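You operate a simulated robot arm through the tools that you are given. There is no shell and no other tool. Be economical: measure what you need, move in short steps, check, and stop when the job is done.

You are at the controls of a simulated two-armed robot. One attempt, no reset.

JOB
Pick up the blue end block with one hand, pass it to the other hand and put it on the shelf under the wooden bench. Fetch the grey case from the top of the cream table and set it on the bed of the tray dock. Put the label card marked "317" from the top of the cream table on the top of the red table and the label card marked "426" on the shelf under the wooden bench. Fetch the green pass block and set it on the shelf under the cream table. Take the yellow marker and put it on the red pane. Put the bearing carton with the largest size on its label from the top of the yellow table on the grey cover there. Put the green lamp on top of the blank plate. Put the white tile that says "30" from the top of the cream table on the silver ring with red seal and the white tile labelled "45" on the shelf under the red table. Put one of the small cardboard cartons from the top of the cream table on the shelf under the cream table. Open the teal drawer. Do these in any order. Set down upright: grey case, green pass block, yellow marker, small cardboard carton.

The check looks at the end state, three seconds after you hand in, the way a careful person would. Anything else that was tipped, shoved, dropped, spilled or broken makes it a failure. Lids that push on must go on centred and level and be pressed home; caps that screw on are set level and turned clockwise until they are tight.

ROBOT AND FRAMES
Two 7-joint arms with three-finger grippers on one trunk, on a base that drives. Base frame: it is fixed to the floor where the robot stands at the start and does not move with it; the origin is under the middle of the robot, x ahead of it, y to its left, z up. Units: mm, rad, N and s.
The left shoulder is at the start at [117, 126, 968], the right one opposite. With the tool pointing down near the work surface each hand reaches from about 100 to 780 mm from the robot's upright axis, wherever it stands, measured 20 degrees to its own side. Places, roughly: bearing carton [-1500, -1250, 750]; bed of the tray dock (26x22 cm) [-1240, 3100, 840]; blank plate (9x16x5 cm) [-4600, -500, 300]; blue end block (5x4x10 cm) [500, 100, 800]; green lamp (5x5x5 cm) [-1100, -700, 800]; green pass block [1000, 0, 750]; grey case (12x7x8 cm) [600, 300, 800]; grey cover (10x10x1 cm) [-1100, -1200, 800]; label card [750, 250, 750]; red pane (10x10x1 cm) [800, -1200, 800]; shelf under the cream table (182x22 cm) [600, -540, 240]; shelf under the red table (183x22 cm) [600, 1960, 240]; shelf under the wooden bench [-2000, -300, 200]; silver ring with red seal (6x6x3 cm) [600, -1200, 800]; small cardboard carton [750, -1250, 750]; teal drawer [-2200, 600, 300]; top of the red table [700, 2000, 800]; white tile [750, -1250, 750]; yellow marker [750, -1000, 750]. Payload 2.94 kg a hand.
The tool frame of a hand sits at the grasp point between the pads (the TCP): z along the fingers, y along the line on which they close. The tips reach 30 mm beyond it. Largest opening 128 mm; the body of the gripper starts 93 mm behind the TCP.
Orientation is told as [roll, pitch, yaw] about the base's x, y, z axes, in that order, counted from this pose: with the fingers straight down and closing along the base's y, the tool's x points along the base's -x, its y along +y and its z along -z.

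CONTROLS
- The arms move only by the tool step_arm. It takes "left_series", "right_series" or both (then of equal length, played together; a hand with none holds still); each is a list of rows, each an object of numbers (a shift or turn left out is 0, a gripper value left out holds the last): "tx", "ty", "tz": the shift along the base's x, y, z in cm; "wx", "wy", "wz": the turn, a rotation vector about the base's x, y, z in rad; "hand": the finger opening in cm, from 0 to 12.8. In form: [{"tx": .., "ty": .., "tz": .., "wx": .., "wy": .., "wz": .., "hand": ..}, ...]. A call has 1 to 8 rows; each row shifts and turns the commanded pose from where the row before left it. Each row takes 0.2 s and may step no farther than 50 mm and 0.15 rad from the row before; otherwise, or with a gripper value out of range, the whole call is refused. Where a pose cannot be reached the arm comes as near as it can. A force on the tool above 40 N (or 10 N above the force at the start of the call, whichever is more), or a blocked arm, ends the call early, and 0.2 s more pass. Each finger halts on what it meets, pressing with about 27 N; the grip force reading is that of the motor and also rises with nothing between the fingers. The clock runs only during rows and for 0.2 s after the last one: add rows that do not move to give the fingers time. The reply holds the time, the measured pose of the TCP, the force on the tool along the base axes, the opening and the grip force, in the units named above and with some noise, with the torque about the TCP (base axes, N m) and any sound that the robot's microphone picked up, and new pictures: "views" is both (left out), scene, wrist or none (wrist: the cameras of the hands that moved).
- Cameras (640 x 400 px; columns grow to the right, rows downward): "scene" is now at [268.2, -1.6, 1145.6]; the picture's right is [0.12, -0.99, 0.00], its down [-0.45, -0.05, -0.89] and it looks along [0.88, 0.11, -0.45] (base axes); focal length 214 px, centre (320, 200). "left" rides on the left gripper at [69, 15, -120] in its tool frame; the picture's right is [-0.21, 0.98, 0.00], its down [-0.82, -0.18, -0.54] and it looks along [-0.53, -0.12, 0.84] (tool axes); focal length 251 px, centre (320, 200). "right" rides on the right gripper at [69, -15, -120] in its tool frame; the picture's right is [0.21, 0.98, 0.00], its down [-0.82, 0.18, -0.54] and it looks along [-0.53, 0.12, 0.84] (tool axes); focal length 251 px, centre (320, 200). There is no depth. A picture from a camera that has moved, and an enlarged one, comes with that camera's place and axes in the base frame and with its lens. The place of the scene camera against the robot may be out by one fixed shift of up to 25 mm in any direction.
- move_column(by): slides the trunk up (or, below 0, down) by that many mm; the arms and the scene camera ride with it, the base frame stays. It gives what a move gives, with no picture.
- drive_base(legs): drives the robot by 1 to 6 legs, each [ahead, left, turn to the left] in mm, mm and rad, along the robot's own axes; the way and the turn of a leg run together, so that a leg with both is an arc; at most 1500 mm and 3.142 rad a leg. The arms and the cameras ride along, it lands a little off, and it stops where it bumps. It gives what a move gives, and a new picture of the scene camera.
- head_to(pan, tilt): turns the head with the scene camera to pan (to the left, within 1.396 rad either way) and tilt (down, from -0.506 to 1.204), counted from straight ahead of the robot. It gives what a move gives, and a new picture of the scene camera.
- zoom(camera, box): a new picture of the part [left, top, right, bottom] of that camera's present view, enlarged. The clock stands still meanwhile.
- sign_off(): hands the job in; it is judged then, once.

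Work in short steps. Places have to be worked out from the pictures, the camera data and where the tool is seen: move nearer, look again, correct. Check each grasp and each placing, and mend what went wrong. You have 567 turns and 360 pictures in all, those below and enlarged ones among them. Open the grippers and draw the arms clear of the work before you hand the job in, unless the task says otherwise.

The tools are called by a JSON object that holds its "fn" and its "kwargs". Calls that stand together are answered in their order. step_arm: Moves the arms, as the interface text tells. Its arguments: {"type":"object","properties":{"left_series":{"type":"array"},"right_series":{"type":"array"},"views":{"type":"string","enum":["both","scene","wrist","none"]}},"required":[]} The other tools are called the same way: move_column (by) slides the trunk up or down; drive_base (legs) drives the base; head_to (pan, tilt) turns the head that bears the scene camera; zoom (camera, box) takes an enlarged picture of a part of a camera's view; sign_off () hands the job in.

At the start:

```text
t: 0.0
left_tcp_pos: [453.1, 183.0, 1078.3]
left_tool_rot: [0.0, 0.0, 0.0]
left_force: [0.0, 0.5, -0.6]
left_wrist_torque: [0.02, -0.01, -0.03]
left_gripper_width: 127.7
left_finger_force: 0.0
right_tcp_pos: [584.4, -263.7, 1081.7]
right_tool_rot: [-0.001, -0.001, 0.0]
right_force: [-0.3, -0.6, 0.2]
right_wrist_torque: [0.04, 0.0, 0.01]
right_gripper_width: 128.0
right_finger_force: 0.0
trunk travel left (down, up): [-183.0, 364.0]
robot x, y, heading: [0.9, -1.1, -0.001]
head pan, tilt: [0.119, 0.471]
```

scene: 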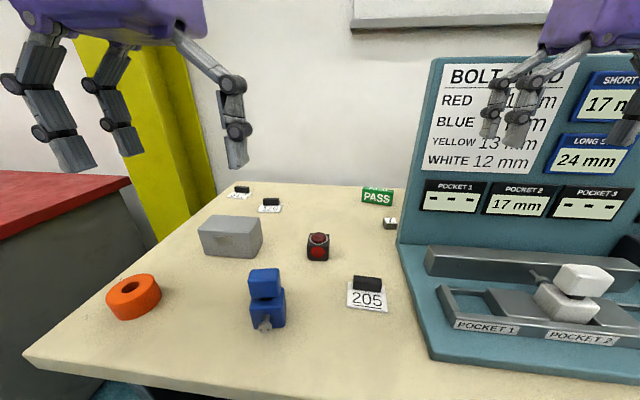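
right: 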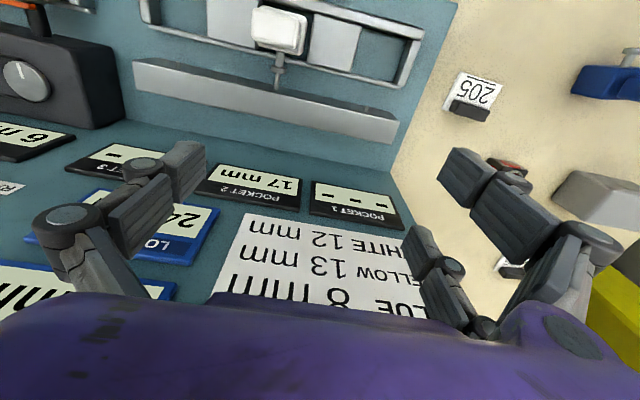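
left: 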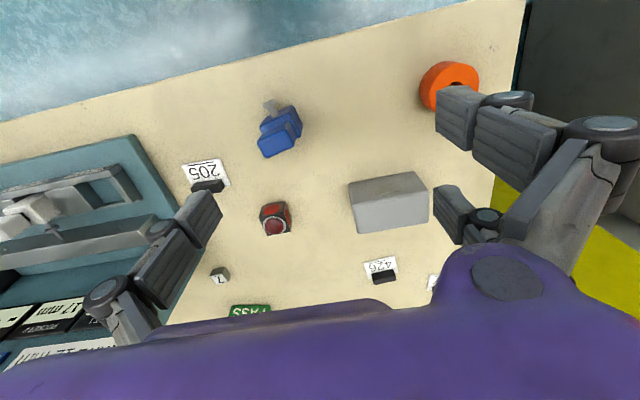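

The pictures show the cream table with the blue block, grey case, cards and the pass block. I look closer at the cards and blocks before moving.

{"fn": "zoom", "kwargs": {"camera": "scene", "box": [190, 170, 420, 330]}}

{"fn": "zoom", "kwargs": {"camera": "left", "box": [160, 60, 480, 330]}}

```text
2.50 times, centred on (305, 250) of scene
camera zoom: at [268.2, -1.6, 1145.6], right [0.12, -0.99, 0.0], down [-0.45, -0.05, -0.89], along [0.88, 0.11, -0.45], focal length 536 px, centre (358, 75)
```

zoom: 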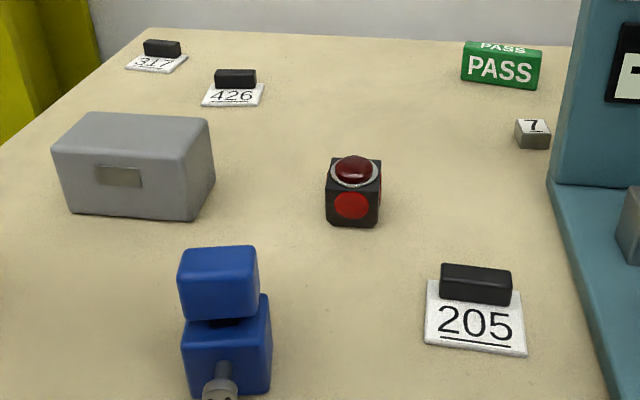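

```text
1.48 times, centred on (320, 195) of left
camera zoom: at [385.0, 197.6, 1198.6], right [0.21, 0.98, 0.0], down [0.82, -0.18, 0.54], along [0.53, -0.12, -0.84], focal length 372 px, centre (320, 207)
```

zoom: 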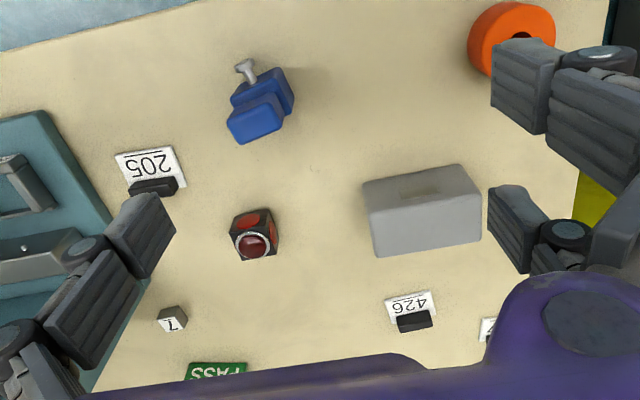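

The cards carry black grips at their backs. I turn the head right to see the rest of the cream table.

{"fn": "head_to", "kwargs": {"pan": -0.8, "tilt": 0.45}}

{"fn": "head_to", "kwargs": {"pan": 0.9, "tilt": 0.45}}

```text
t: 1.2
left_tcp_pos: [452.6, 182.0, 1079.6]
left_tool_rot: [0.0, 0.0, -0.001]
left_force: [0.4, 0.0, -0.3]
left_wrist_torque: [0.0, -0.01, -0.02]
left_gripper_width: 127.8
left_finger_force: 0.0
right_tcp_pos: [584.5, -263.5, 1082.3]
right_tool_rot: [0.001, 0.0, 0.0]
right_force: [-0.3, 0.6, 0.4]
right_wrist_torque: [0.01, -0.01, 0.0]
right_gripper_width: 128.0
right_finger_force: 0.0
trunk travel left (down, up): [-183.0, 364.0]
robot x, y, heading: [1.4, -0.8, -0.0]
head pan, tilt: [-0.799, 0.45]
camera scene: at [241.4, -78.2, 1147.5], right [-0.72, -0.7, 0.0], down [-0.3, 0.31, -0.9], along [0.63, -0.65, -0.44], focal length 214 px, centre (320, 200)
```

scene: 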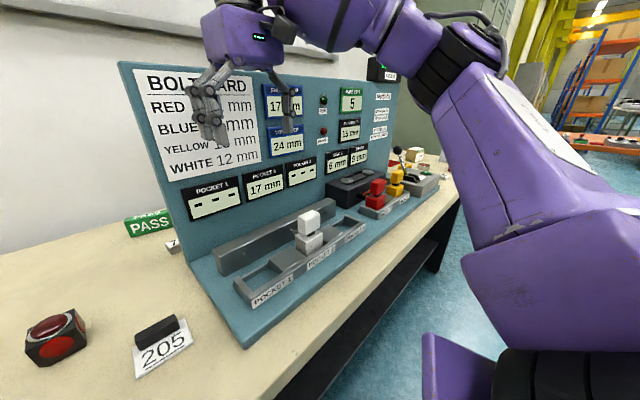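

```text
t: 2.9
left_tcp_pos: [453.8, 182.4, 1079.4]
left_tool_rot: [-0.001, 0.0, 0.0]
left_force: [-0.5, 0.3, 0.1]
left_wrist_torque: [0.0, 0.0, 0.02]
left_gripper_width: 128.1
left_finger_force: 0.0
right_tcp_pos: [583.7, -263.8, 1082.4]
right_tool_rot: [0.001, 0.0, 0.0]
right_force: [0.5, -0.1, 0.7]
right_wrist_torque: [0.03, -0.01, -0.02]
right_gripper_width: 128.2
right_finger_force: 0.0
trunk travel left (down, up): [-183.0, 364.0]
robot x, y, heading: [2.8, 0.8, -0.001]
head pan, tilt: [0.901, 0.45]
camera scene: at [234.4, 59.6, 1147.5], right [0.78, -0.62, 0.0], down [-0.27, -0.34, -0.9], along [0.56, 0.71, -0.44], focal length 214 px, centre (320, 200)
```

scene: 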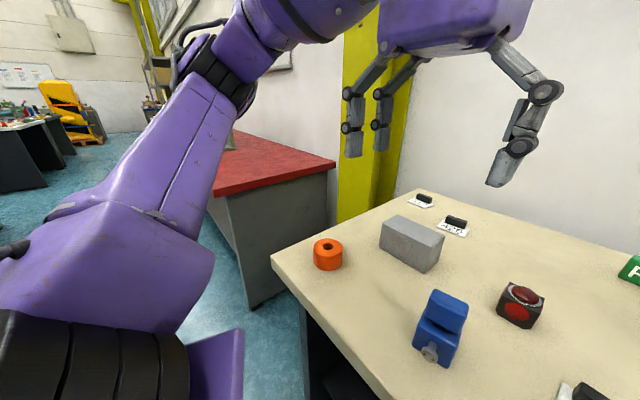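

I look down at the front of the table to learn about the shelf beneath.

{"fn": "head_to", "kwargs": {"pan": -0.2, "tilt": 1.0}}

{"fn": "head_to", "kwargs": {"pan": -1.35, "tilt": 0.6}}

```text
t: 4.3
left_tcp_pos: [452.8, 181.8, 1079.3]
left_tool_rot: [0.0, 0.0, -0.001]
left_force: [0.0, -0.8, -0.2]
left_wrist_torque: [-0.02, -0.02, 0.0]
left_gripper_width: 128.0
left_finger_force: 0.1
right_tcp_pos: [585.0, -264.0, 1082.9]
right_tool_rot: [-0.001, 0.0, 0.002]
right_force: [0.0, 0.8, -0.1]
right_wrist_torque: [-0.03, 0.01, 0.0]
right_gripper_width: 127.7
right_finger_force: 0.1
trunk travel left (down, up): [-183.0, 364.0]
robot x, y, heading: [-1.2, 1.8, -0.001]
head pan, tilt: [-0.201, 1.0]
camera scene: at [250.8, 36.6, 1133.7], right [0.55, -0.83, 0.0], down [-0.47, -0.31, -0.82], along [0.69, 0.46, -0.57], focal length 214 px, centre (320, 200)
```

scene: 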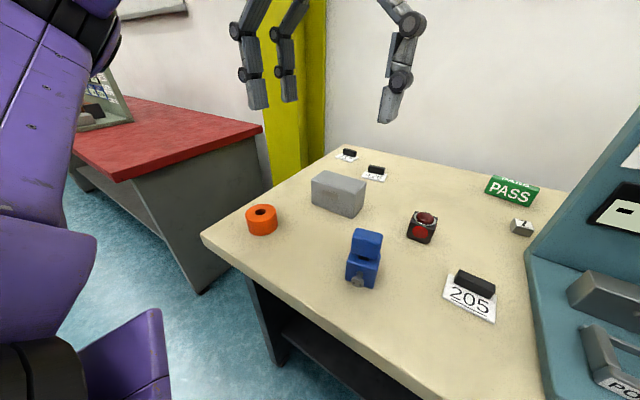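

```text
t: 5.6
left_tcp_pos: [452.6, 183.1, 1078.3]
left_tool_rot: [0.0, 0.003, 0.0]
left_force: [0.8, -0.2, -0.4]
left_wrist_torque: [-0.02, 0.02, 0.02]
left_gripper_width: 128.0
left_finger_force: 0.0
right_tcp_pos: [585.1, -263.6, 1082.5]
right_tool_rot: [-0.001, 0.001, -0.002]
right_force: [-0.6, 0.0, -0.2]
right_wrist_torque: [-0.01, 0.03, 0.0]
right_gripper_width: 128.2
right_finger_force: 0.0
trunk travel left (down, up): [-183.0, 364.0]
robot x, y, heading: [-0.0, -0.7, -0.002]
head pan, tilt: [-1.349, 0.6]
camera scene: at [250.8, 36.8, 1134.1], right [0.56, -0.83, 0.0], down [-0.47, -0.31, -0.83], along [0.69, 0.46, -0.56], focal length 214 px, centre (320, 200)
```

scene: 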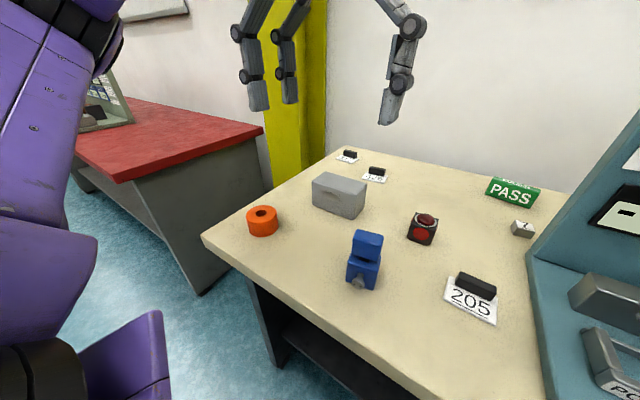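

The camera pose does not match the head reading; I take a fresh look with the head alone.

{"fn": "head_to", "kwargs": {"pan": -0.2, "tilt": 1.0}}

```text
t: 7.0
left_tcp_pos: [453.6, 181.8, 1078.6]
left_tool_rot: [0.0, -0.001, -0.003]
left_force: [-0.6, 0.3, 0.2]
left_wrist_torque: [-0.04, 0.01, 0.0]
left_gripper_width: 128.1
left_finger_force: 0.0
right_tcp_pos: [583.7, -263.9, 1082.5]
right_tool_rot: [0.001, 0.0, 0.0]
right_force: [-0.5, -0.4, 0.3]
right_wrist_torque: [0.01, -0.01, -0.02]
right_gripper_width: 127.9
right_finger_force: 0.0
trunk travel left (down, up): [-183.0, 364.0]
robot x, y, heading: [-3.2, 2.8, -0.001]
head pan, tilt: [-0.201, 1.0]
camera scene: at [250.7, 36.6, 1133.6], right [0.55, -0.83, 0.0], down [-0.47, -0.32, -0.82], along [0.68, 0.46, -0.57], focal length 214 px, centre (320, 200)
```

scene: 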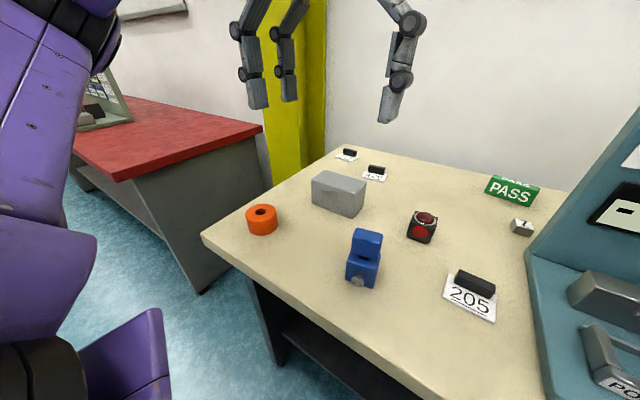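

The image is unchanged although the reading claims the head moved. I test it with a smaller turn.

{"fn": "head_to", "kwargs": {"pan": 0.3, "tilt": 0.6}}

```text
t: 7.9
left_tcp_pos: [452.2, 183.0, 1078.2]
left_tool_rot: [0.0, -0.001, 0.002]
left_force: [-0.4, 0.2, -0.1]
left_wrist_torque: [-0.02, 0.02, 0.02]
left_gripper_width: 127.7
left_finger_force: 0.2
right_tcp_pos: [585.3, -264.0, 1082.2]
right_tool_rot: [-0.001, 0.0, -0.001]
right_force: [0.4, -0.1, -0.3]
right_wrist_torque: [0.01, 0.01, -0.02]
right_gripper_width: 127.9
right_finger_force: 0.2
trunk travel left (down, up): [-183.0, 364.0]
robot x, y, heading: [1.9, -1.5, 0.006]
head pan, tilt: [0.3, 0.6]
camera scene: at [250.8, 36.8, 1134.1], right [0.56, -0.83, 0.0], down [-0.47, -0.31, -0.83], along [0.69, 0.46, -0.56], focal length 214 px, centre (320, 200)
```

scene: 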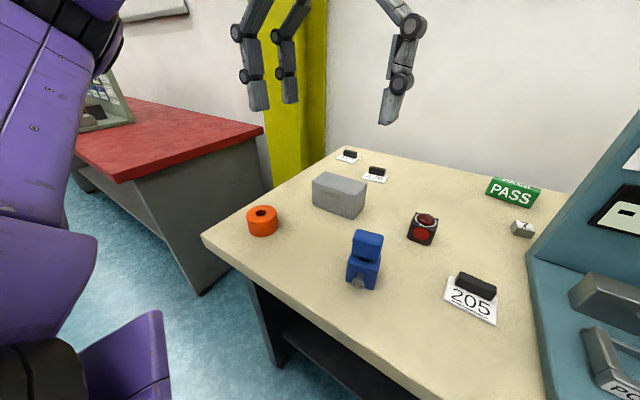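

The head seems jammed at pan 0.59, tilt 0.6. One more try in the other direction.

{"fn": "head_to", "kwargs": {"pan": 1.0, "tilt": 0.2}}

```text
t: 9.0
left_tcp_pos: [453.2, 181.9, 1080.3]
left_tool_rot: [-0.001, 0.0, -0.001]
left_force: [0.9, 0.3, -0.3]
left_wrist_torque: [0.03, -0.04, 0.0]
left_gripper_width: 128.0
left_finger_force: 0.0
right_tcp_pos: [584.8, -263.3, 1083.2]
right_tool_rot: [0.001, 0.001, -0.001]
right_force: [-0.3, 0.3, 0.4]
right_wrist_torque: [-0.03, -0.01, -0.02]
right_gripper_width: 128.2
right_finger_force: 0.1
trunk travel left (down, up): [-183.0, 364.0]
robot x, y, heading: [-0.2, 2.8, -0.0]
head pan, tilt: [1.0, 0.201]
camera scene: at [227.7, 66.0, 1170.7], right [0.84, -0.54, 0.0], down [-0.11, -0.17, -0.98], along [0.53, 0.82, -0.2], focal length 214 px, centre (320, 200)
```

scene: 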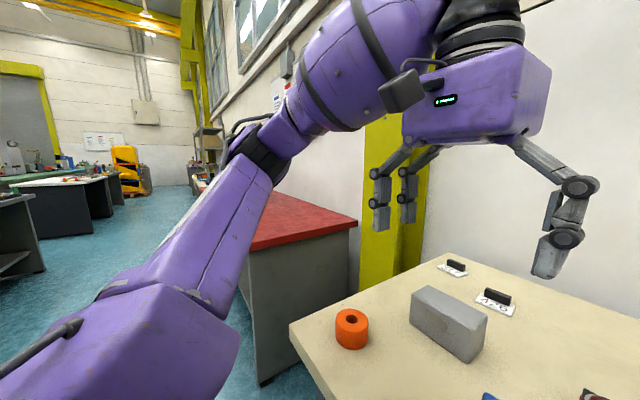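

The head moves again, so that was a temporary stall. I look down right in front now.

{"fn": "head_to", "kwargs": {"pan": -0.2, "tilt": 1.0}}

```text
t: 10.4
left_tcp_pos: [452.0, 182.1, 1079.0]
left_tool_rot: [-0.001, 0.001, 0.0]
left_force: [0.4, 0.6, 1.2]
left_wrist_torque: [0.0, -0.02, 0.01]
left_gripper_width: 127.8
left_finger_force: 0.1
right_tcp_pos: [583.4, -263.7, 1083.0]
right_tool_rot: [0.0, 0.001, 0.002]
right_force: [0.6, -0.4, 0.7]
right_wrist_torque: [-0.01, 0.02, -0.01]
right_gripper_width: 128.2
right_finger_force: 0.1
trunk travel left (down, up): [-183.0, 364.0]
robot x, y, heading: [-3.4, 3.0, -0.001]
head pan, tilt: [-0.201, 1.0]
camera scene: at [255.6, 33.7, 1142.4], right [0.51, -0.86, 0.0], down [-0.42, -0.25, -0.87], along [0.75, 0.44, -0.49], focal length 214 px, centre (320, 200)
```

scene: 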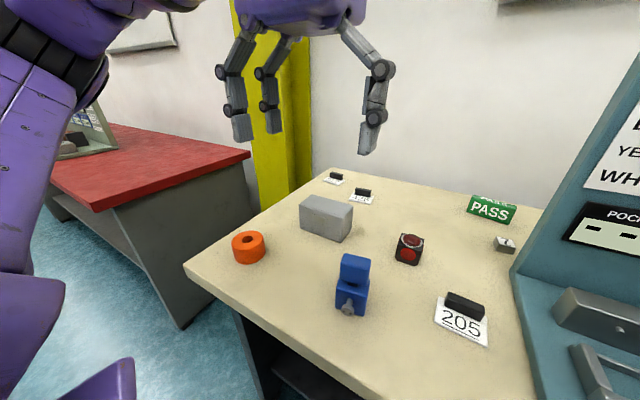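

Again it stopped midway. I test whether the head freezes only at large tilt.

{"fn": "head_to", "kwargs": {"pan": -0.2, "tilt": 0.45}}

```text
t: 11.4
left_tcp_pos: [451.9, 182.0, 1080.4]
left_tool_rot: [-0.001, 0.0, 0.0]
left_force: [0.5, 0.7, 0.5]
left_wrist_torque: [-0.03, 0.01, 0.02]
left_gripper_width: 128.1
left_finger_force: 0.1
right_tcp_pos: [584.8, -262.9, 1082.9]
right_tool_rot: [-0.001, 0.001, 0.0]
right_force: [1.6, 0.4, 0.3]
right_wrist_torque: [0.0, 0.04, 0.02]
right_gripper_width: 128.1
right_finger_force: 0.1
trunk travel left (down, up): [-183.0, 364.0]
robot x, y, heading: [1.9, -0.1, -0.004]
head pan, tilt: [-0.201, 0.45]
camera scene: at [257.9, 31.9, 1147.7], right [0.48, -0.88, 0.0], down [-0.38, -0.21, -0.9], along [0.79, 0.43, -0.43], focal length 214 px, centre (320, 200)
```

scene: 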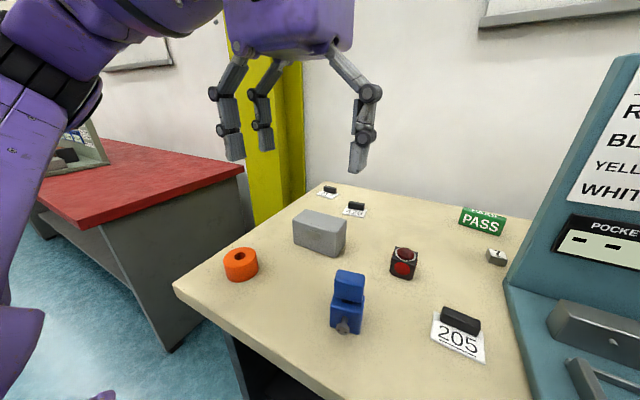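

Pan halted near 0.5 now. I try another command to learn the pattern.

{"fn": "head_to", "kwargs": {"pan": 0.1, "tilt": 0.3}}

```text
t: 12.2
left_tcp_pos: [453.4, 182.2, 1078.8]
left_tool_rot: [0.0, 0.001, 0.0]
left_force: [0.0, -0.1, 0.2]
left_wrist_torque: [-0.03, -0.01, -0.05]
left_gripper_width: 128.1
left_finger_force: 0.0
right_tcp_pos: [584.0, -262.4, 1082.1]
right_tool_rot: [-0.001, 0.0, 0.001]
right_force: [-0.8, -0.2, 0.2]
right_wrist_torque: [-0.01, 0.0, 0.01]
right_gripper_width: 127.9
right_finger_force: 0.0
trunk travel left (down, up): [-183.0, 364.0]
robot x, y, heading: [-1.3, -0.5, -0.003]
head pan, tilt: [0.099, 0.3]
camera scene: at [270.2, -3.3, 1161.4], right [0.1, -1.0, 0.0], down [-0.29, -0.03, -0.96], along [0.95, 0.09, -0.3], focal length 214 px, centre (320, 200)
```

scene: 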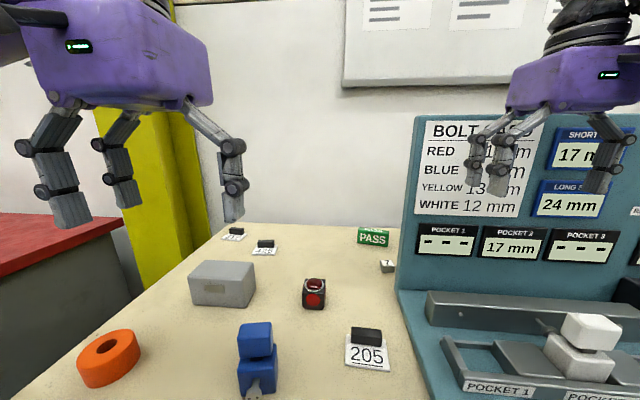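

Reached. Now test a deep tilt at centre pan.

{"fn": "head_to", "kwargs": {"pan": 0.1, "tilt": 1.0}}

```text
t: 13.2
left_tcp_pos: [454.6, 182.6, 1078.1]
left_tool_rot: [-0.001, -0.001, 0.0]
left_force: [-0.6, -0.8, -0.8]
left_wrist_torque: [0.03, 0.01, 0.01]
left_gripper_width: 128.0
left_finger_force: 0.0
right_tcp_pos: [584.3, -263.3, 1082.9]
right_tool_rot: [0.0, 0.001, -0.001]
right_force: [0.6, 0.2, -0.4]
right_wrist_torque: [0.02, -0.01, 0.01]
right_gripper_width: 128.1
right_finger_force: 0.0
trunk travel left (down, up): [-183.0, 364.0]
robot x, y, heading: [0.4, 1.7, 0.001]
head pan, tilt: [0.099, 1.0]
camera scene: at [246.7, -5.5, 1102.0], right [0.1, -1.0, 0.0], down [-0.84, -0.08, -0.54], along [0.54, 0.05, -0.84], focal length 214 px, centre (320, 200)
```

scene: 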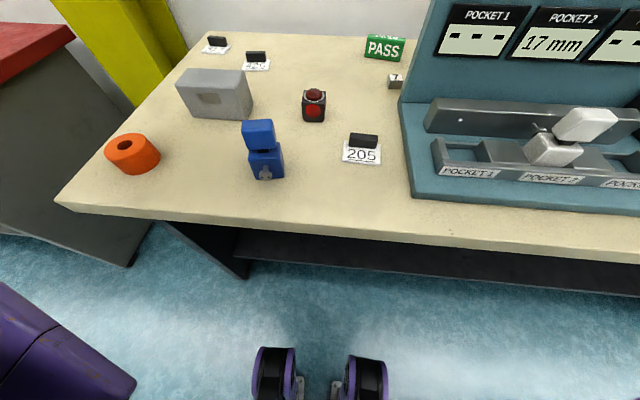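

Tilt works here. Table front edge is about x≈412, the shelf front about x≈484. I drive ahead 200 mm to reach the pass block at the back.

{"fn": "drive_base", "kwargs": {"legs": [[200, 0, 0]]}}

```text
t: 14.3
left_tcp_pos: [512.2, 182.4, 1078.0]
left_tool_rot: [0.0, 0.004, 0.001]
left_force: [0.3, -0.6, 1.4]
left_wrist_torque: [-0.03, 0.0, 0.02]
left_gripper_width: 128.2
left_finger_force: 0.1
right_tcp_pos: [635.5, -262.8, 1085.8]
right_tool_rot: [-0.003, 0.016, 0.024]
right_force: [-1.9, -1.8, 0.6]
right_wrist_torque: [0.12, -0.25, 0.02]
right_gripper_width: 128.0
right_finger_force: 0.1
trunk travel left (down, up): [-183.0, 364.0]
robot x, y, heading: [60.1, -1.5, 0.004]
head pan, tilt: [0.099, 1.0]
stopped in leg 1: the force on the tool passed its limit at 120 N (the readings are from after the stop); the commanded pose is now the measured one
camera scene: at [304.6, -5.6, 1102.0], right [0.1, -1.0, 0.0], down [-0.84, -0.08, -0.54], along [0.54, 0.05, -0.84], focal length 214 px, centre (320, 200)
```

scene: 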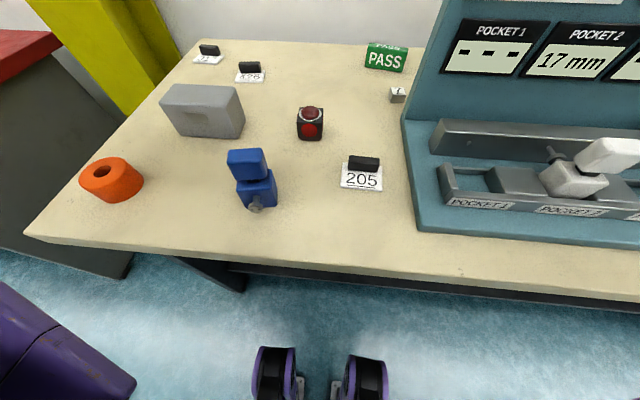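

The right hand touched the tall board. I pull the right hand back 250 mm.

{"fn": "step_arm", "kwargs": {"right_series": [{"tx": -5}, {"tx": -5}, {"tx": -5}, {"tx": -5}, {"tx": -5}, {"tx": -4}], "views": "scene"}}

```text
t: 15.7
left_tcp_pos: [512.1, 183.4, 1077.5]
left_tool_rot: [0.0, 0.002, 0.003]
left_force: [-0.3, -0.4, -0.4]
left_wrist_torque: [-0.02, 0.0, -0.02]
left_gripper_width: 128.2
left_finger_force: 0.1
right_tcp_pos: [357.4, -234.1, 1038.6]
right_tool_rot: [-0.001, 0.015, 0.021]
right_force: [13.2, -8.8, -3.4]
right_wrist_torque: [0.37, 0.75, -0.65]
right_gripper_width: 121.0
right_finger_force: 0.1
right hand out of reach, approached as far as the arm can: row 1, 2, 3, 4, 5, 6
trunk travel left (down, up): [-183.0, 364.0]
robot x, y, heading: [57.1, -0.2, 0.005]
head pan, tilt: [0.099, 1.0]
camera scene: at [304.4, -6.9, 1101.8], right [0.08, -1.0, 0.0], down [-0.84, -0.07, -0.54], along [0.54, 0.04, -0.84], focal length 214 px, centre (320, 200)
```

scene: 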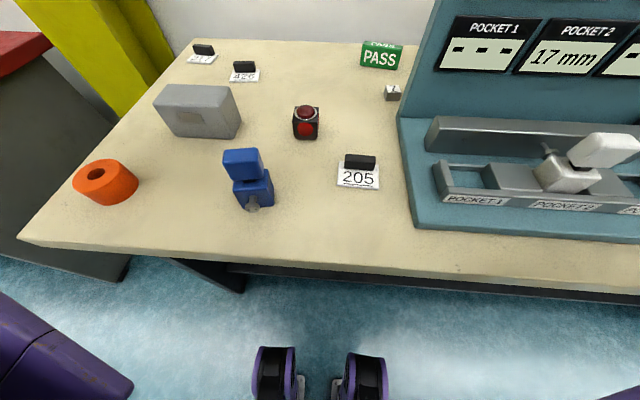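

The right hand pushes lightly on something, probably the robot itself; I ease it outward and forward a little.

{"fn": "step_arm", "kwargs": {"right_series": [{"tx": 2, "ty": -4, "tz": 2}, {"tx": 2, "ty": -4, "tz": 2}], "views": "wrist"}}

```text
t: 16.3
left_tcp_pos: [512.3, 183.5, 1077.7]
left_tool_rot: [0.002, 0.003, 0.003]
left_force: [0.7, -0.5, 0.1]
left_wrist_torque: [0.01, -0.02, 0.0]
left_gripper_width: 128.0
left_finger_force: 0.2
right_tcp_pos: [368.5, -238.9, 1041.5]
right_tool_rot: [0.059, 0.031, 0.026]
right_force: [-0.1, 0.2, 0.6]
right_wrist_torque: [0.02, 0.01, 0.01]
right_gripper_width: 127.8
right_finger_force: 0.0
right hand out of reach, approached as far as the arm can: row 1, 2
trunk travel left (down, up): [-183.0, 364.0]
robot x, y, heading: [59.2, -1.7, 0.001]
head pan, tilt: [0.099, 1.0]
camera right: at [304.0, -263.6, 1162.9], right [-0.24, 0.97, 0.07], down [0.83, 0.17, 0.53], along [0.5, 0.18, -0.85], focal length 251 px, centre (320, 200)
```

right: 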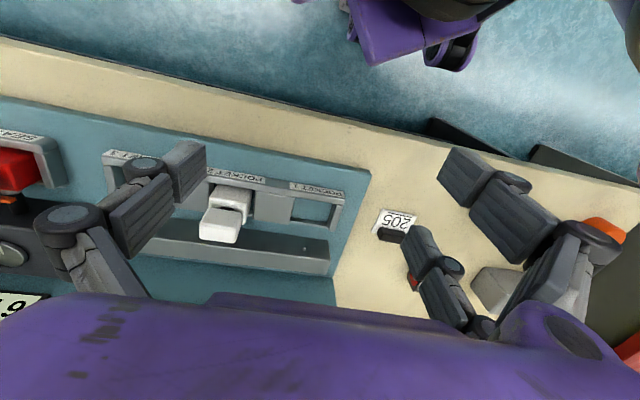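

Force is released. Drive ahead the remaining 130 mm; the right hand then sits at x≈500, short of the tall panel.

{"fn": "drive_base", "kwargs": {"legs": [[130, 0, 0]]}}

{"fn": "step_arm", "kwargs": {"left_series": [{"tx": 5, "ty": -2}, {"tx": 5, "ty": -2}, {"tx": 3, "ty": -2}], "views": "wrist"}}

```text
t: 17.6
left_tcp_pos: [644.4, 182.8, 1078.4]
left_tool_rot: [0.0, 0.003, 0.002]
left_force: [0.7, -0.5, 0.6]
left_wrist_torque: [0.0, 0.02, -0.01]
left_gripper_width: 127.9
left_finger_force: 0.1
right_tcp_pos: [501.9, -238.4, 1041.7]
right_tool_rot: [0.059, 0.032, 0.026]
right_force: [0.3, 0.2, 1.7]
right_wrist_torque: [0.02, 0.06, 0.01]
right_gripper_width: 127.9
right_finger_force: 0.1
trunk travel left (down, up): [-183.0, 364.0]
robot x, y, heading: [188.6, -3.1, 0.0]
head pan, tilt: [0.099, 1.0]
camera scene: at [437.3, -5.1, 1101.8], right [0.1, -0.99, 0.0], down [-0.84, -0.08, -0.54], along [0.54, 0.05, -0.84], focal length 214 px, centre (320, 200)
```

scene: 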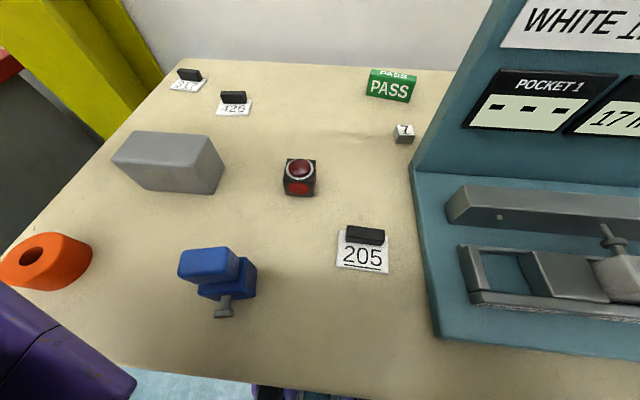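

```text
refused: row 1 steps farther than a row can; nothing moved
```

Rows may not exceed 50 mm in total. I move the left hand toward the pass block for a closer wrist view.

{"fn": "step_arm", "kwargs": {"left_series": [{"tx": 4.5, "ty": -2}, {"tx": 4.5, "ty": -2}, {"tx": 4, "ty": -2.5}], "views": "wrist"}}

```text
t: 18.4
left_tcp_pos: [774.4, 117.0, 1076.9]
left_tool_rot: [0.002, 0.003, 0.003]
left_force: [-0.3, -0.4, -0.5]
left_wrist_torque: [0.06, 0.03, 0.0]
left_gripper_width: 128.0
left_finger_force: 0.0
right_tcp_pos: [501.7, -239.9, 1042.6]
right_tool_rot: [0.061, 0.029, 0.026]
right_force: [-0.4, 0.1, -0.5]
right_wrist_torque: [0.02, 0.02, -0.01]
right_gripper_width: 127.9
right_finger_force: 0.1
trunk travel left (down, up): [-183.0, 364.0]
robot x, y, heading: [189.0, -4.0, 0.002]
head pan, tilt: [0.099, 1.0]
camera left: at [707.2, 132.0, 1197.0], right [0.21, 0.98, 0.0], down [0.82, -0.18, 0.54], along [0.53, -0.11, -0.84], focal length 251 px, centre (320, 200)
```

left: 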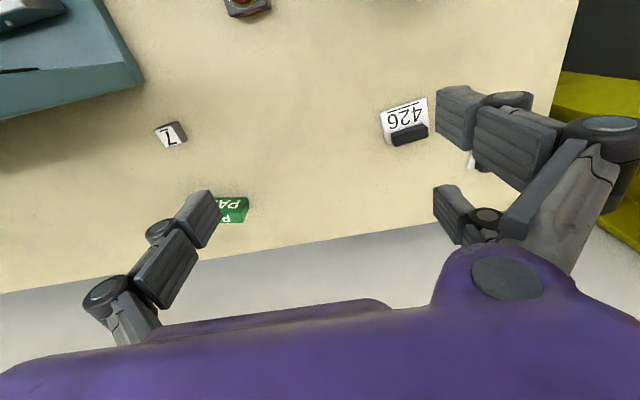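

The block sits behind the left finger. I narrow the fingers and shift right 70 mm to view it.

{"fn": "step_arm", "kwargs": {"left_series": [{"ty": -4, "hand": 6}, {"ty": -4}, {"ty": -1, "tz": -4}, {}], "views": "wrist"}}

{"fn": "zoom", "kwargs": {"camera": "left", "box": [200, 60, 440, 260]}}

```text
t: 19.4
left_tcp_pos: [773.7, 28.8, 1038.6]
left_tool_rot: [0.001, 0.003, 0.004]
left_force: [0.3, 1.1, 0.0]
left_wrist_torque: [0.0, -0.02, -0.03]
left_gripper_width: 59.9
left_finger_force: 0.0
right_tcp_pos: [499.2, -238.3, 1042.2]
right_tool_rot: [0.058, 0.026, 0.026]
right_force: [-0.1, 0.4, 0.3]
right_wrist_torque: [0.02, -0.03, 0.01]
right_gripper_width: 128.0
right_finger_force: 0.2
trunk travel left (down, up): [-183.0, 364.0]
robot x, y, heading: [192.0, 0.0, 0.002]
head pan, tilt: [0.099, 1.0]
camera left: at [705.2, 43.6, 1159.1], right [0.21, 0.98, 0.0], down [0.82, -0.18, 0.54], along [0.53, -0.11, -0.84], focal length 251 px, centre (320, 200)
```

left: 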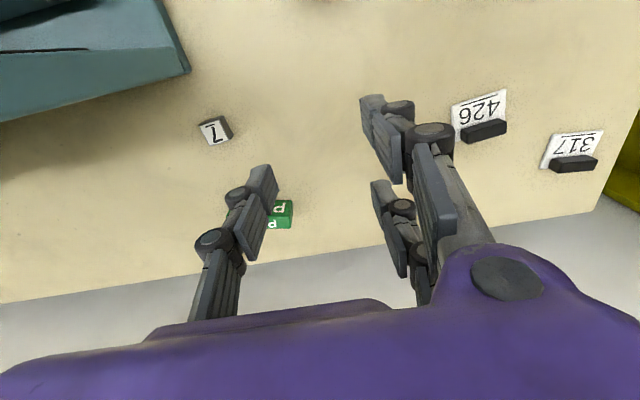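

```text
2.00 times, centred on (320, 160) of left
camera zoom: at [705.2, 43.6, 1159.1], right [0.21, 0.98, 0.0], down [0.82, -0.18, 0.54], along [0.53, -0.11, -0.84], focal length 503 px, centre (320, 280)
```

zoom: 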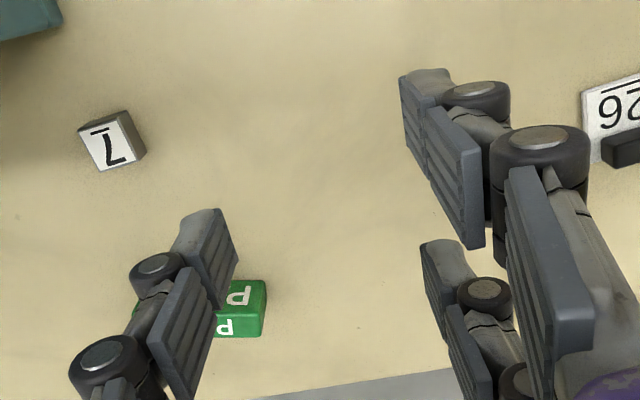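

I enlarge the scene view around the pass block to measure it.

{"fn": "zoom", "kwargs": {"camera": "scene", "box": [340, 50, 440, 150]}}

```text
4.00 times, centred on (390, 100) of scene
camera zoom: at [435.9, -5.5, 1102.3], right [0.1, -1.0, 0.0], down [-0.84, -0.08, -0.54], along [0.54, 0.05, -0.84], focal length 858 px, centre (40, 600)
```

zoom: 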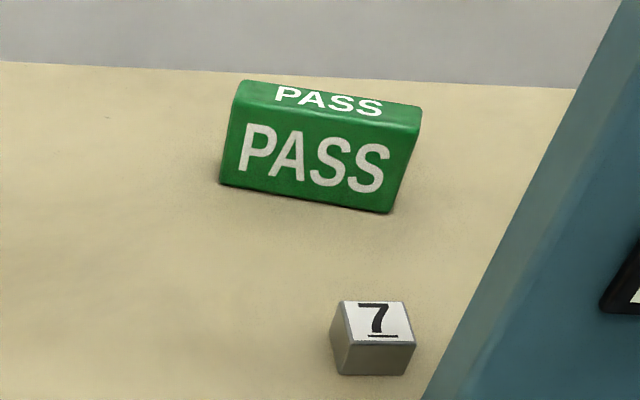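

The block is about 100×28×46 mm, front-left corner near (923,-47), yaw about -0.18, table top about z=800. I tilt the left hand 45° forward-down, open, and move above and in front of the block.

{"fn": "step_arm", "kwargs": {"left_series": [{"tx": 1, "ty": -1.9, "tz": -1.2, "wy": -0.14, "hand": 12.8}, {"tx": 1, "ty": -1.9, "tz": -1.2, "wy": -0.14}, {"tx": 1, "ty": -1.9, "tz": -1.2, "wy": -0.14}, {"tx": 1, "ty": -1.9, "tz": -1.2, "wy": -0.14}, {"tx": 1, "ty": -1.9, "tz": -1.2, "wy": -0.14}, {"tx": 1, "ty": -1.9, "tz": -1.2, "wy": -0.085}, {"wz": -0.09}, {"wz": -0.09}], "views": "both"}}

```text
t: 20.8
left_tcp_pos: [830.7, -76.0, 973.9]
left_tool_rot: [0.0, -0.751, 0.002]
left_force: [-4.3, 14.8, 0.0]
left_wrist_torque: [-1.19, -0.45, -2.07]
left_gripper_width: 128.1
left_finger_force: 0.1
right_tcp_pos: [500.5, -237.8, 1041.4]
right_tool_rot: [0.06, 0.03, 0.027]
right_force: [0.6, -0.4, -0.2]
right_wrist_torque: [0.11, 0.05, 0.03]
right_gripper_width: 127.8
right_finger_force: 0.2
trunk travel left (down, up): [-183.0, 364.0]
robot x, y, heading: [190.6, 0.4, 0.001]
head pan, tilt: [0.099, 1.0]
stopped in row 6 (left hand): the force on the tool passed its limit at 68 N (the readings are from after the stop); the commanded pose is now the measured one
camera scene: at [438.9, -7.6, 1104.0], right [0.06, -1.0, 0.0], down [-0.82, -0.05, -0.57], along [0.56, 0.03, -0.82], focal length 214 px, centre (320, 200)
camera left: at [699.0, -60.9, 1013.7], right [0.15, 0.98, 0.15], down [0.23, -0.18, 0.96], along [0.96, -0.11, -0.25], focal length 251 px, centre (320, 200)
```

scene: 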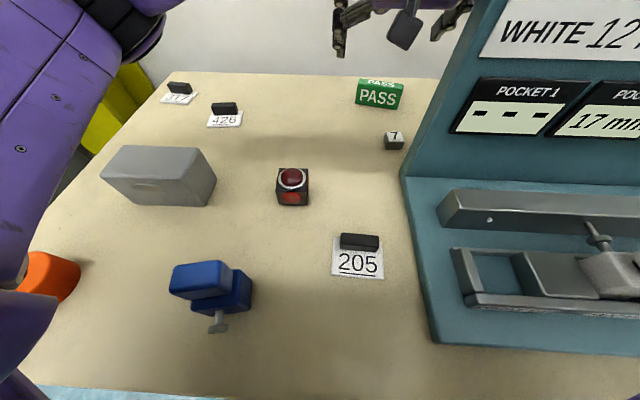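
left: 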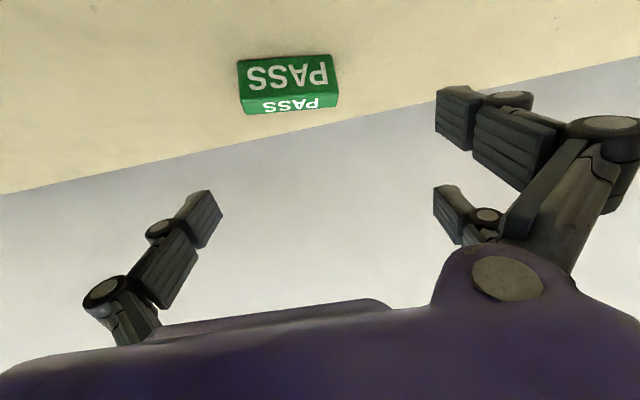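

The hand brushed the tall panel's left edge (y≈-150). I will instead grasp the block across its thickness with the tool tilted and pointing right. First I back off left and start yawing.

{"fn": "step_arm", "kwargs": {"left_series": [{"ty": 4, "tz": 2}, {"ty": 4.5, "wz": -0.14}, {"ty": 4.5, "wz": -0.14}, {"ty": 3, "wz": -0.14}, {"wz": -0.14}, {"wz": -0.14}, {"wz": -0.14}, {"wz": -0.14, "hand": 7}], "views": "none"}}

{"fn": "step_arm", "kwargs": {"left_series": [{"wz": -0.14}, {"wz": -0.14}, {"wz": -0.14}, {"wz": -0.14}, {"wz": -0.14}, {"wz": -0.07}], "views": "both"}}

```text
t: 22.6
left_tcp_pos: [829.3, 82.0, 994.2]
left_tool_rot: [-0.002, -0.751, -0.977]
left_force: [0.3, -0.8, -0.2]
left_wrist_torque: [0.01, -0.03, -0.01]
left_gripper_width: 71.5
left_finger_force: 0.8
right_tcp_pos: [502.2, -237.8, 1042.2]
right_tool_rot: [0.06, 0.029, 0.026]
right_force: [-0.5, 1.1, 0.3]
right_wrist_torque: [-0.01, -0.03, -0.01]
right_gripper_width: 128.4
right_finger_force: 0.1
trunk travel left (down, up): [-183.0, 364.0]
robot x, y, heading: [189.1, 2.6, 0.005]
head pan, tilt: [0.099, 1.0]
```

```text
t: 23.9
left_tcp_pos: [830.9, 83.3, 994.6]
left_tool_rot: [0.0, -0.752, -1.748]
left_force: [-0.2, 0.4, -0.1]
left_wrist_torque: [-0.02, 0.0, -0.03]
left_gripper_width: 70.2
left_finger_force: 0.1
right_tcp_pos: [502.1, -238.5, 1043.1]
right_tool_rot: [0.059, 0.03, 0.025]
right_force: [0.1, -0.5, 0.4]
right_wrist_torque: [0.01, 0.01, 0.05]
right_gripper_width: 127.9
right_finger_force: 0.0
trunk travel left (down, up): [-183.0, 364.0]
robot x, y, heading: [188.0, 3.1, 0.002]
head pan, tilt: [0.099, 1.0]
camera scene: at [436.7, -4.9, 1101.9], right [0.1, -0.99, 0.0], down [-0.84, -0.09, -0.54], along [0.54, 0.05, -0.84], focal length 214 px, centre (320, 200)
camera left: at [869.7, 211.3, 1034.3], right [0.93, -0.33, 0.15], down [-0.22, -0.2, 0.96], along [-0.28, -0.92, -0.25], focal length 251 px, centre (320, 200)
```

scene: 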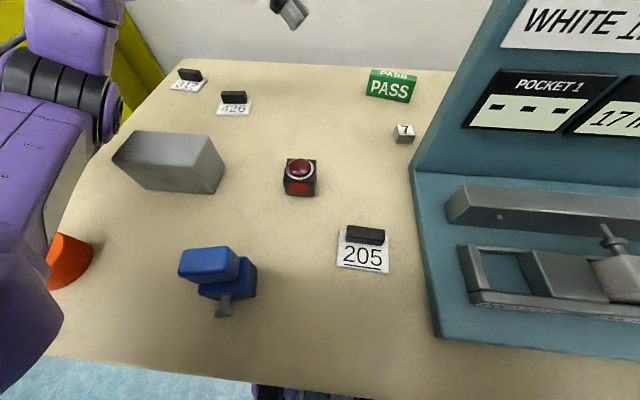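
left: 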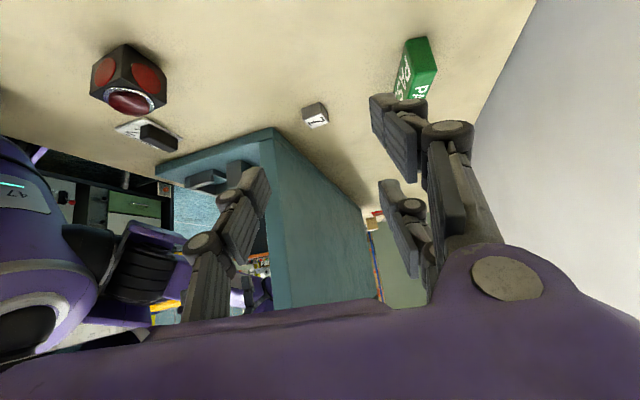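

The near end of the block is centred about (935,-57). I move to a pre-grasp point back along the tool axis.

{"fn": "step_arm", "kwargs": {"left_series": [{"tx": 2.75, "ty": -2.52, "tz": -2.07}, {"tx": 2.75, "ty": -2.52, "tz": -2.07}, {"tx": 2.75, "ty": -2.52, "tz": -2.07}, {"tx": 2.75, "ty": -2.52, "tz": -2.07}], "views": "wrist"}}

```text
t: 24.9
left_tcp_pos: [941.6, -20.4, 910.9]
left_tool_rot: [-0.002, -0.751, -1.745]
left_force: [0.2, 0.5, -0.1]
left_wrist_torque: [0.05, 0.03, -0.02]
left_gripper_width: 70.0
left_finger_force: 0.0
right_tcp_pos: [501.9, -238.9, 1042.8]
right_tool_rot: [0.058, 0.031, 0.027]
right_force: [-0.8, 0.0, 0.0]
right_wrist_torque: [0.02, 0.0, 0.01]
right_gripper_width: 127.9
right_finger_force: 0.1
trunk travel left (down, up): [-183.0, 364.0]
robot x, y, heading: [192.5, 5.5, 0.001]
head pan, tilt: [0.099, 1.0]
camera left: at [979.5, 107.4, 952.0], right [0.93, -0.33, 0.15], down [-0.22, -0.2, 0.96], along [-0.28, -0.93, -0.25], focal length 251 px, centre (320, 200)
```

left: 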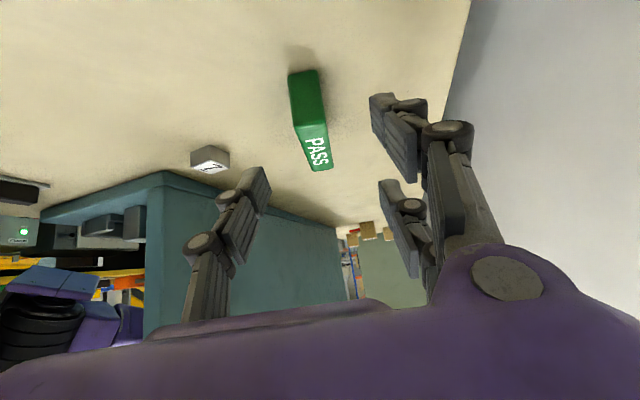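

Block lies well between the fingers. I slide in along the tool axis and close.

{"fn": "step_arm", "kwargs": {"left_series": [{"tx": -0.49, "ty": -2.39, "tz": -2.6}, {"tx": -0.49, "ty": -2.39, "tz": -2.6}, {"tx": -0.48, "ty": -2.38, "tz": -2.5}], "views": "wrist"}}

{"fn": "step_arm", "kwargs": {"left_series": [{"hand": 2}, {"hand": 1.5}, {}], "views": "wrist"}}

```text
t: 25.8
left_tcp_pos: [927.1, -82.7, 850.7]
left_tool_rot: [0.034, -0.749, -1.763]
left_force: [0.0, 0.1, -0.3]
left_wrist_torque: [-0.02, 0.01, -0.01]
left_gripper_width: 70.0
left_finger_force: 0.0
right_tcp_pos: [498.5, -235.7, 1044.2]
right_tool_rot: [0.057, 0.023, 0.027]
right_force: [0.7, -0.4, 0.4]
right_wrist_torque: [0.0, -0.02, 0.01]
right_gripper_width: 128.0
right_finger_force: 0.1
trunk travel left (down, up): [-183.0, 364.0]
robot x, y, heading: [190.7, -0.4, 0.005]
head pan, tilt: [0.099, 1.0]
camera left: at [964.2, 45.5, 891.3], right [0.93, -0.32, 0.17], down [-0.24, -0.2, 0.95], along [-0.27, -0.93, -0.26], focal length 251 px, centre (320, 200)
```

left: 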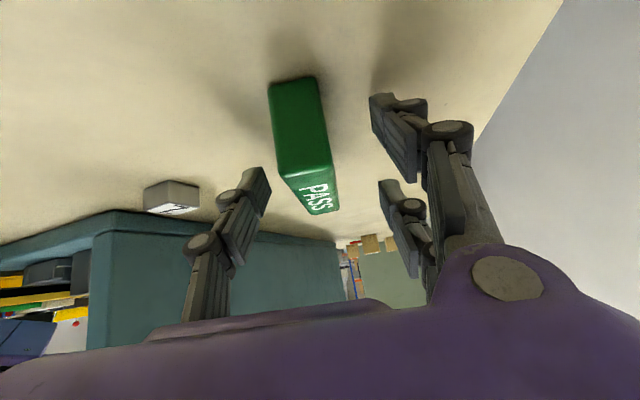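

```text
t: 26.6
left_tcp_pos: [927.0, -82.8, 851.0]
left_tool_rot: [0.037, -0.746, -1.761]
left_force: [0.5, 0.1, -0.4]
left_wrist_torque: [-0.01, 0.02, 0.01]
left_gripper_width: 25.3
left_finger_force: 26.9
right_tcp_pos: [496.3, -237.1, 1044.5]
right_tool_rot: [0.057, 0.025, 0.027]
right_force: [-0.1, 0.4, 0.2]
right_wrist_torque: [0.0, 0.0, -0.01]
right_gripper_width: 128.1
right_finger_force: 0.0
trunk travel left (down, up): [-183.0, 364.0]
robot x, y, heading: [188.9, 3.8, 0.001]
head pan, tilt: [0.099, 1.0]
camera left: at [963.9, 45.5, 891.8], right [0.93, -0.32, 0.17], down [-0.24, -0.2, 0.95], along [-0.27, -0.93, -0.26], focal length 251 px, centre (320, 200)
```

left: 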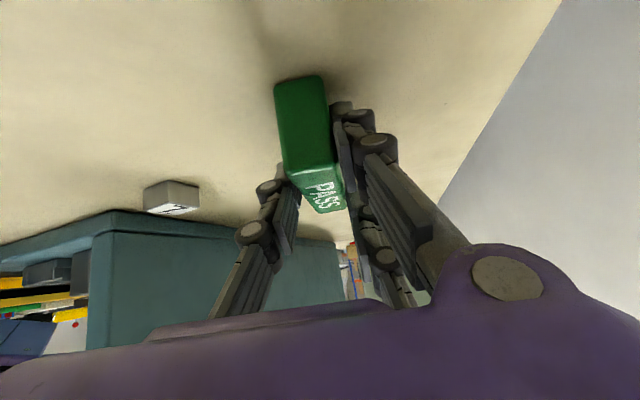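

Gripped at 25 mm. I lift and pull back toward the robot.

{"fn": "step_arm", "kwargs": {"left_series": [{"tz": 3}, {"tz": 4, "ty": 1, "tx": -1}, {"tz": 2, "ty": 3, "tx": -2}, {"ty": 3, "tx": -3}, {"ty": 3, "tx": -3.5}], "views": "both"}}

```text
t: 27.9
left_tcp_pos: [823.7, -9.7, 953.8]
left_tool_rot: [0.073, -0.751, -1.818]
left_force: [-0.2, 0.2, -0.4]
left_wrist_torque: [0.02, -0.05, 0.01]
left_gripper_width: 25.1
left_finger_force: 27.3
right_tcp_pos: [491.0, -249.3, 1043.6]
right_tool_rot: [0.063, 0.022, 0.017]
right_force: [0.3, 0.3, -0.6]
right_wrist_torque: [-0.03, -0.05, -0.02]
right_gripper_width: 127.9
right_finger_force: 0.0
trunk travel left (down, up): [-183.0, 364.0]
robot x, y, heading: [188.2, 4.0, -0.003]
head pan, tilt: [0.099, 1.0]
stopped in row 5 (left hand): the arm was blocked; the commanded pose is now the measured one
camera scene: at [427.6, -15.2, 1104.3], right [0.09, -1.0, 0.0], down [-0.83, -0.07, -0.55], along [0.55, 0.05, -0.84], focal length 214 px, centre (320, 200)
camera left: at [863.8, 118.4, 993.9], right [0.92, -0.34, 0.2], down [-0.27, -0.18, 0.94], along [-0.29, -0.92, -0.26], focal length 251 px, centre (320, 200)
```

scene: 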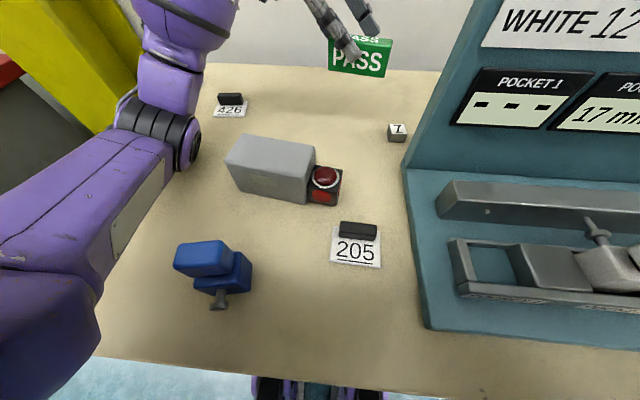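
left: 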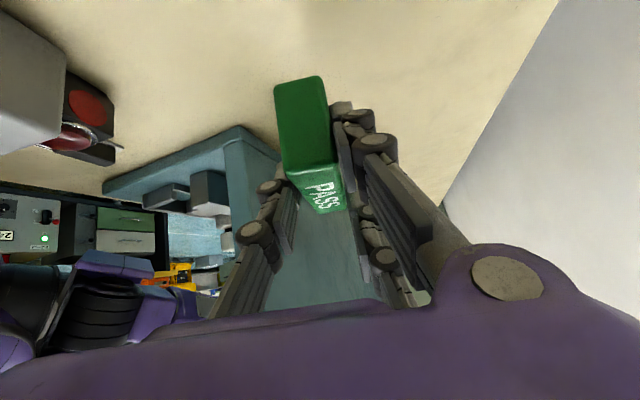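

The forearm has shoved the grey case against the red button. I raise the trunk straight up to lift the elbow clear before anything else.

{"fn": "move_column", "kwargs": {"by": 150}}

{"fn": "step_arm", "kwargs": {"left_series": [{"tx": 0.1}], "views": "scene"}}

```text
t: 29.7
left_tcp_pos: [833.2, -1.1, 1087.1]
left_tool_rot: [0.041, -0.757, -1.789]
left_force: [0.8, 0.5, -1.0]
left_wrist_torque: [-0.01, 0.01, -0.03]
left_gripper_width: 24.9
left_finger_force: 26.9
right_tcp_pos: [501.1, -242.7, 1191.4]
right_tool_rot: [0.059, 0.031, 0.018]
right_force: [-0.1, 1.1, -0.6]
right_wrist_torque: [-0.03, 0.05, -0.02]
right_gripper_width: 127.9
right_finger_force: 0.0
trunk travel left (down, up): [-333.0, 214.0]
robot x, y, heading: [190.2, 0.0, -0.004]
head pan, tilt: [0.099, 1.0]
```

```text
t: 30.1
left_tcp_pos: [833.7, -1.2, 1088.4]
left_tool_rot: [0.041, -0.755, -1.789]
left_force: [-0.4, -0.8, -0.2]
left_wrist_torque: [0.01, 0.01, -0.03]
left_gripper_width: 25.3
left_finger_force: 26.6
right_tcp_pos: [500.7, -243.1, 1192.4]
right_tool_rot: [0.06, 0.03, 0.02]
right_force: [-0.3, 0.6, 1.1]
right_wrist_torque: [-0.01, 0.0, -0.02]
right_gripper_width: 127.9
right_finger_force: 0.0
trunk travel left (down, up): [-333.0, 214.0]
robot x, y, heading: [191.7, -2.3, -0.005]
head pan, tilt: [0.099, 1.0]
camera scene: at [392.6, -8.3, 1258.1], right [0.09, -1.0, 0.0], down [-0.84, -0.08, -0.54], along [0.54, 0.05, -0.84], focal length 214 px, centre (320, 200)
```

scene: 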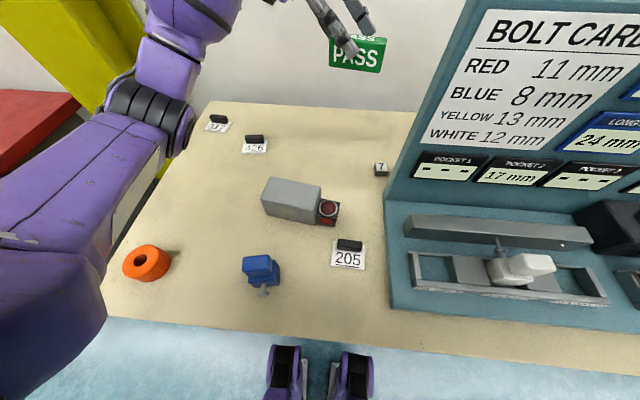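

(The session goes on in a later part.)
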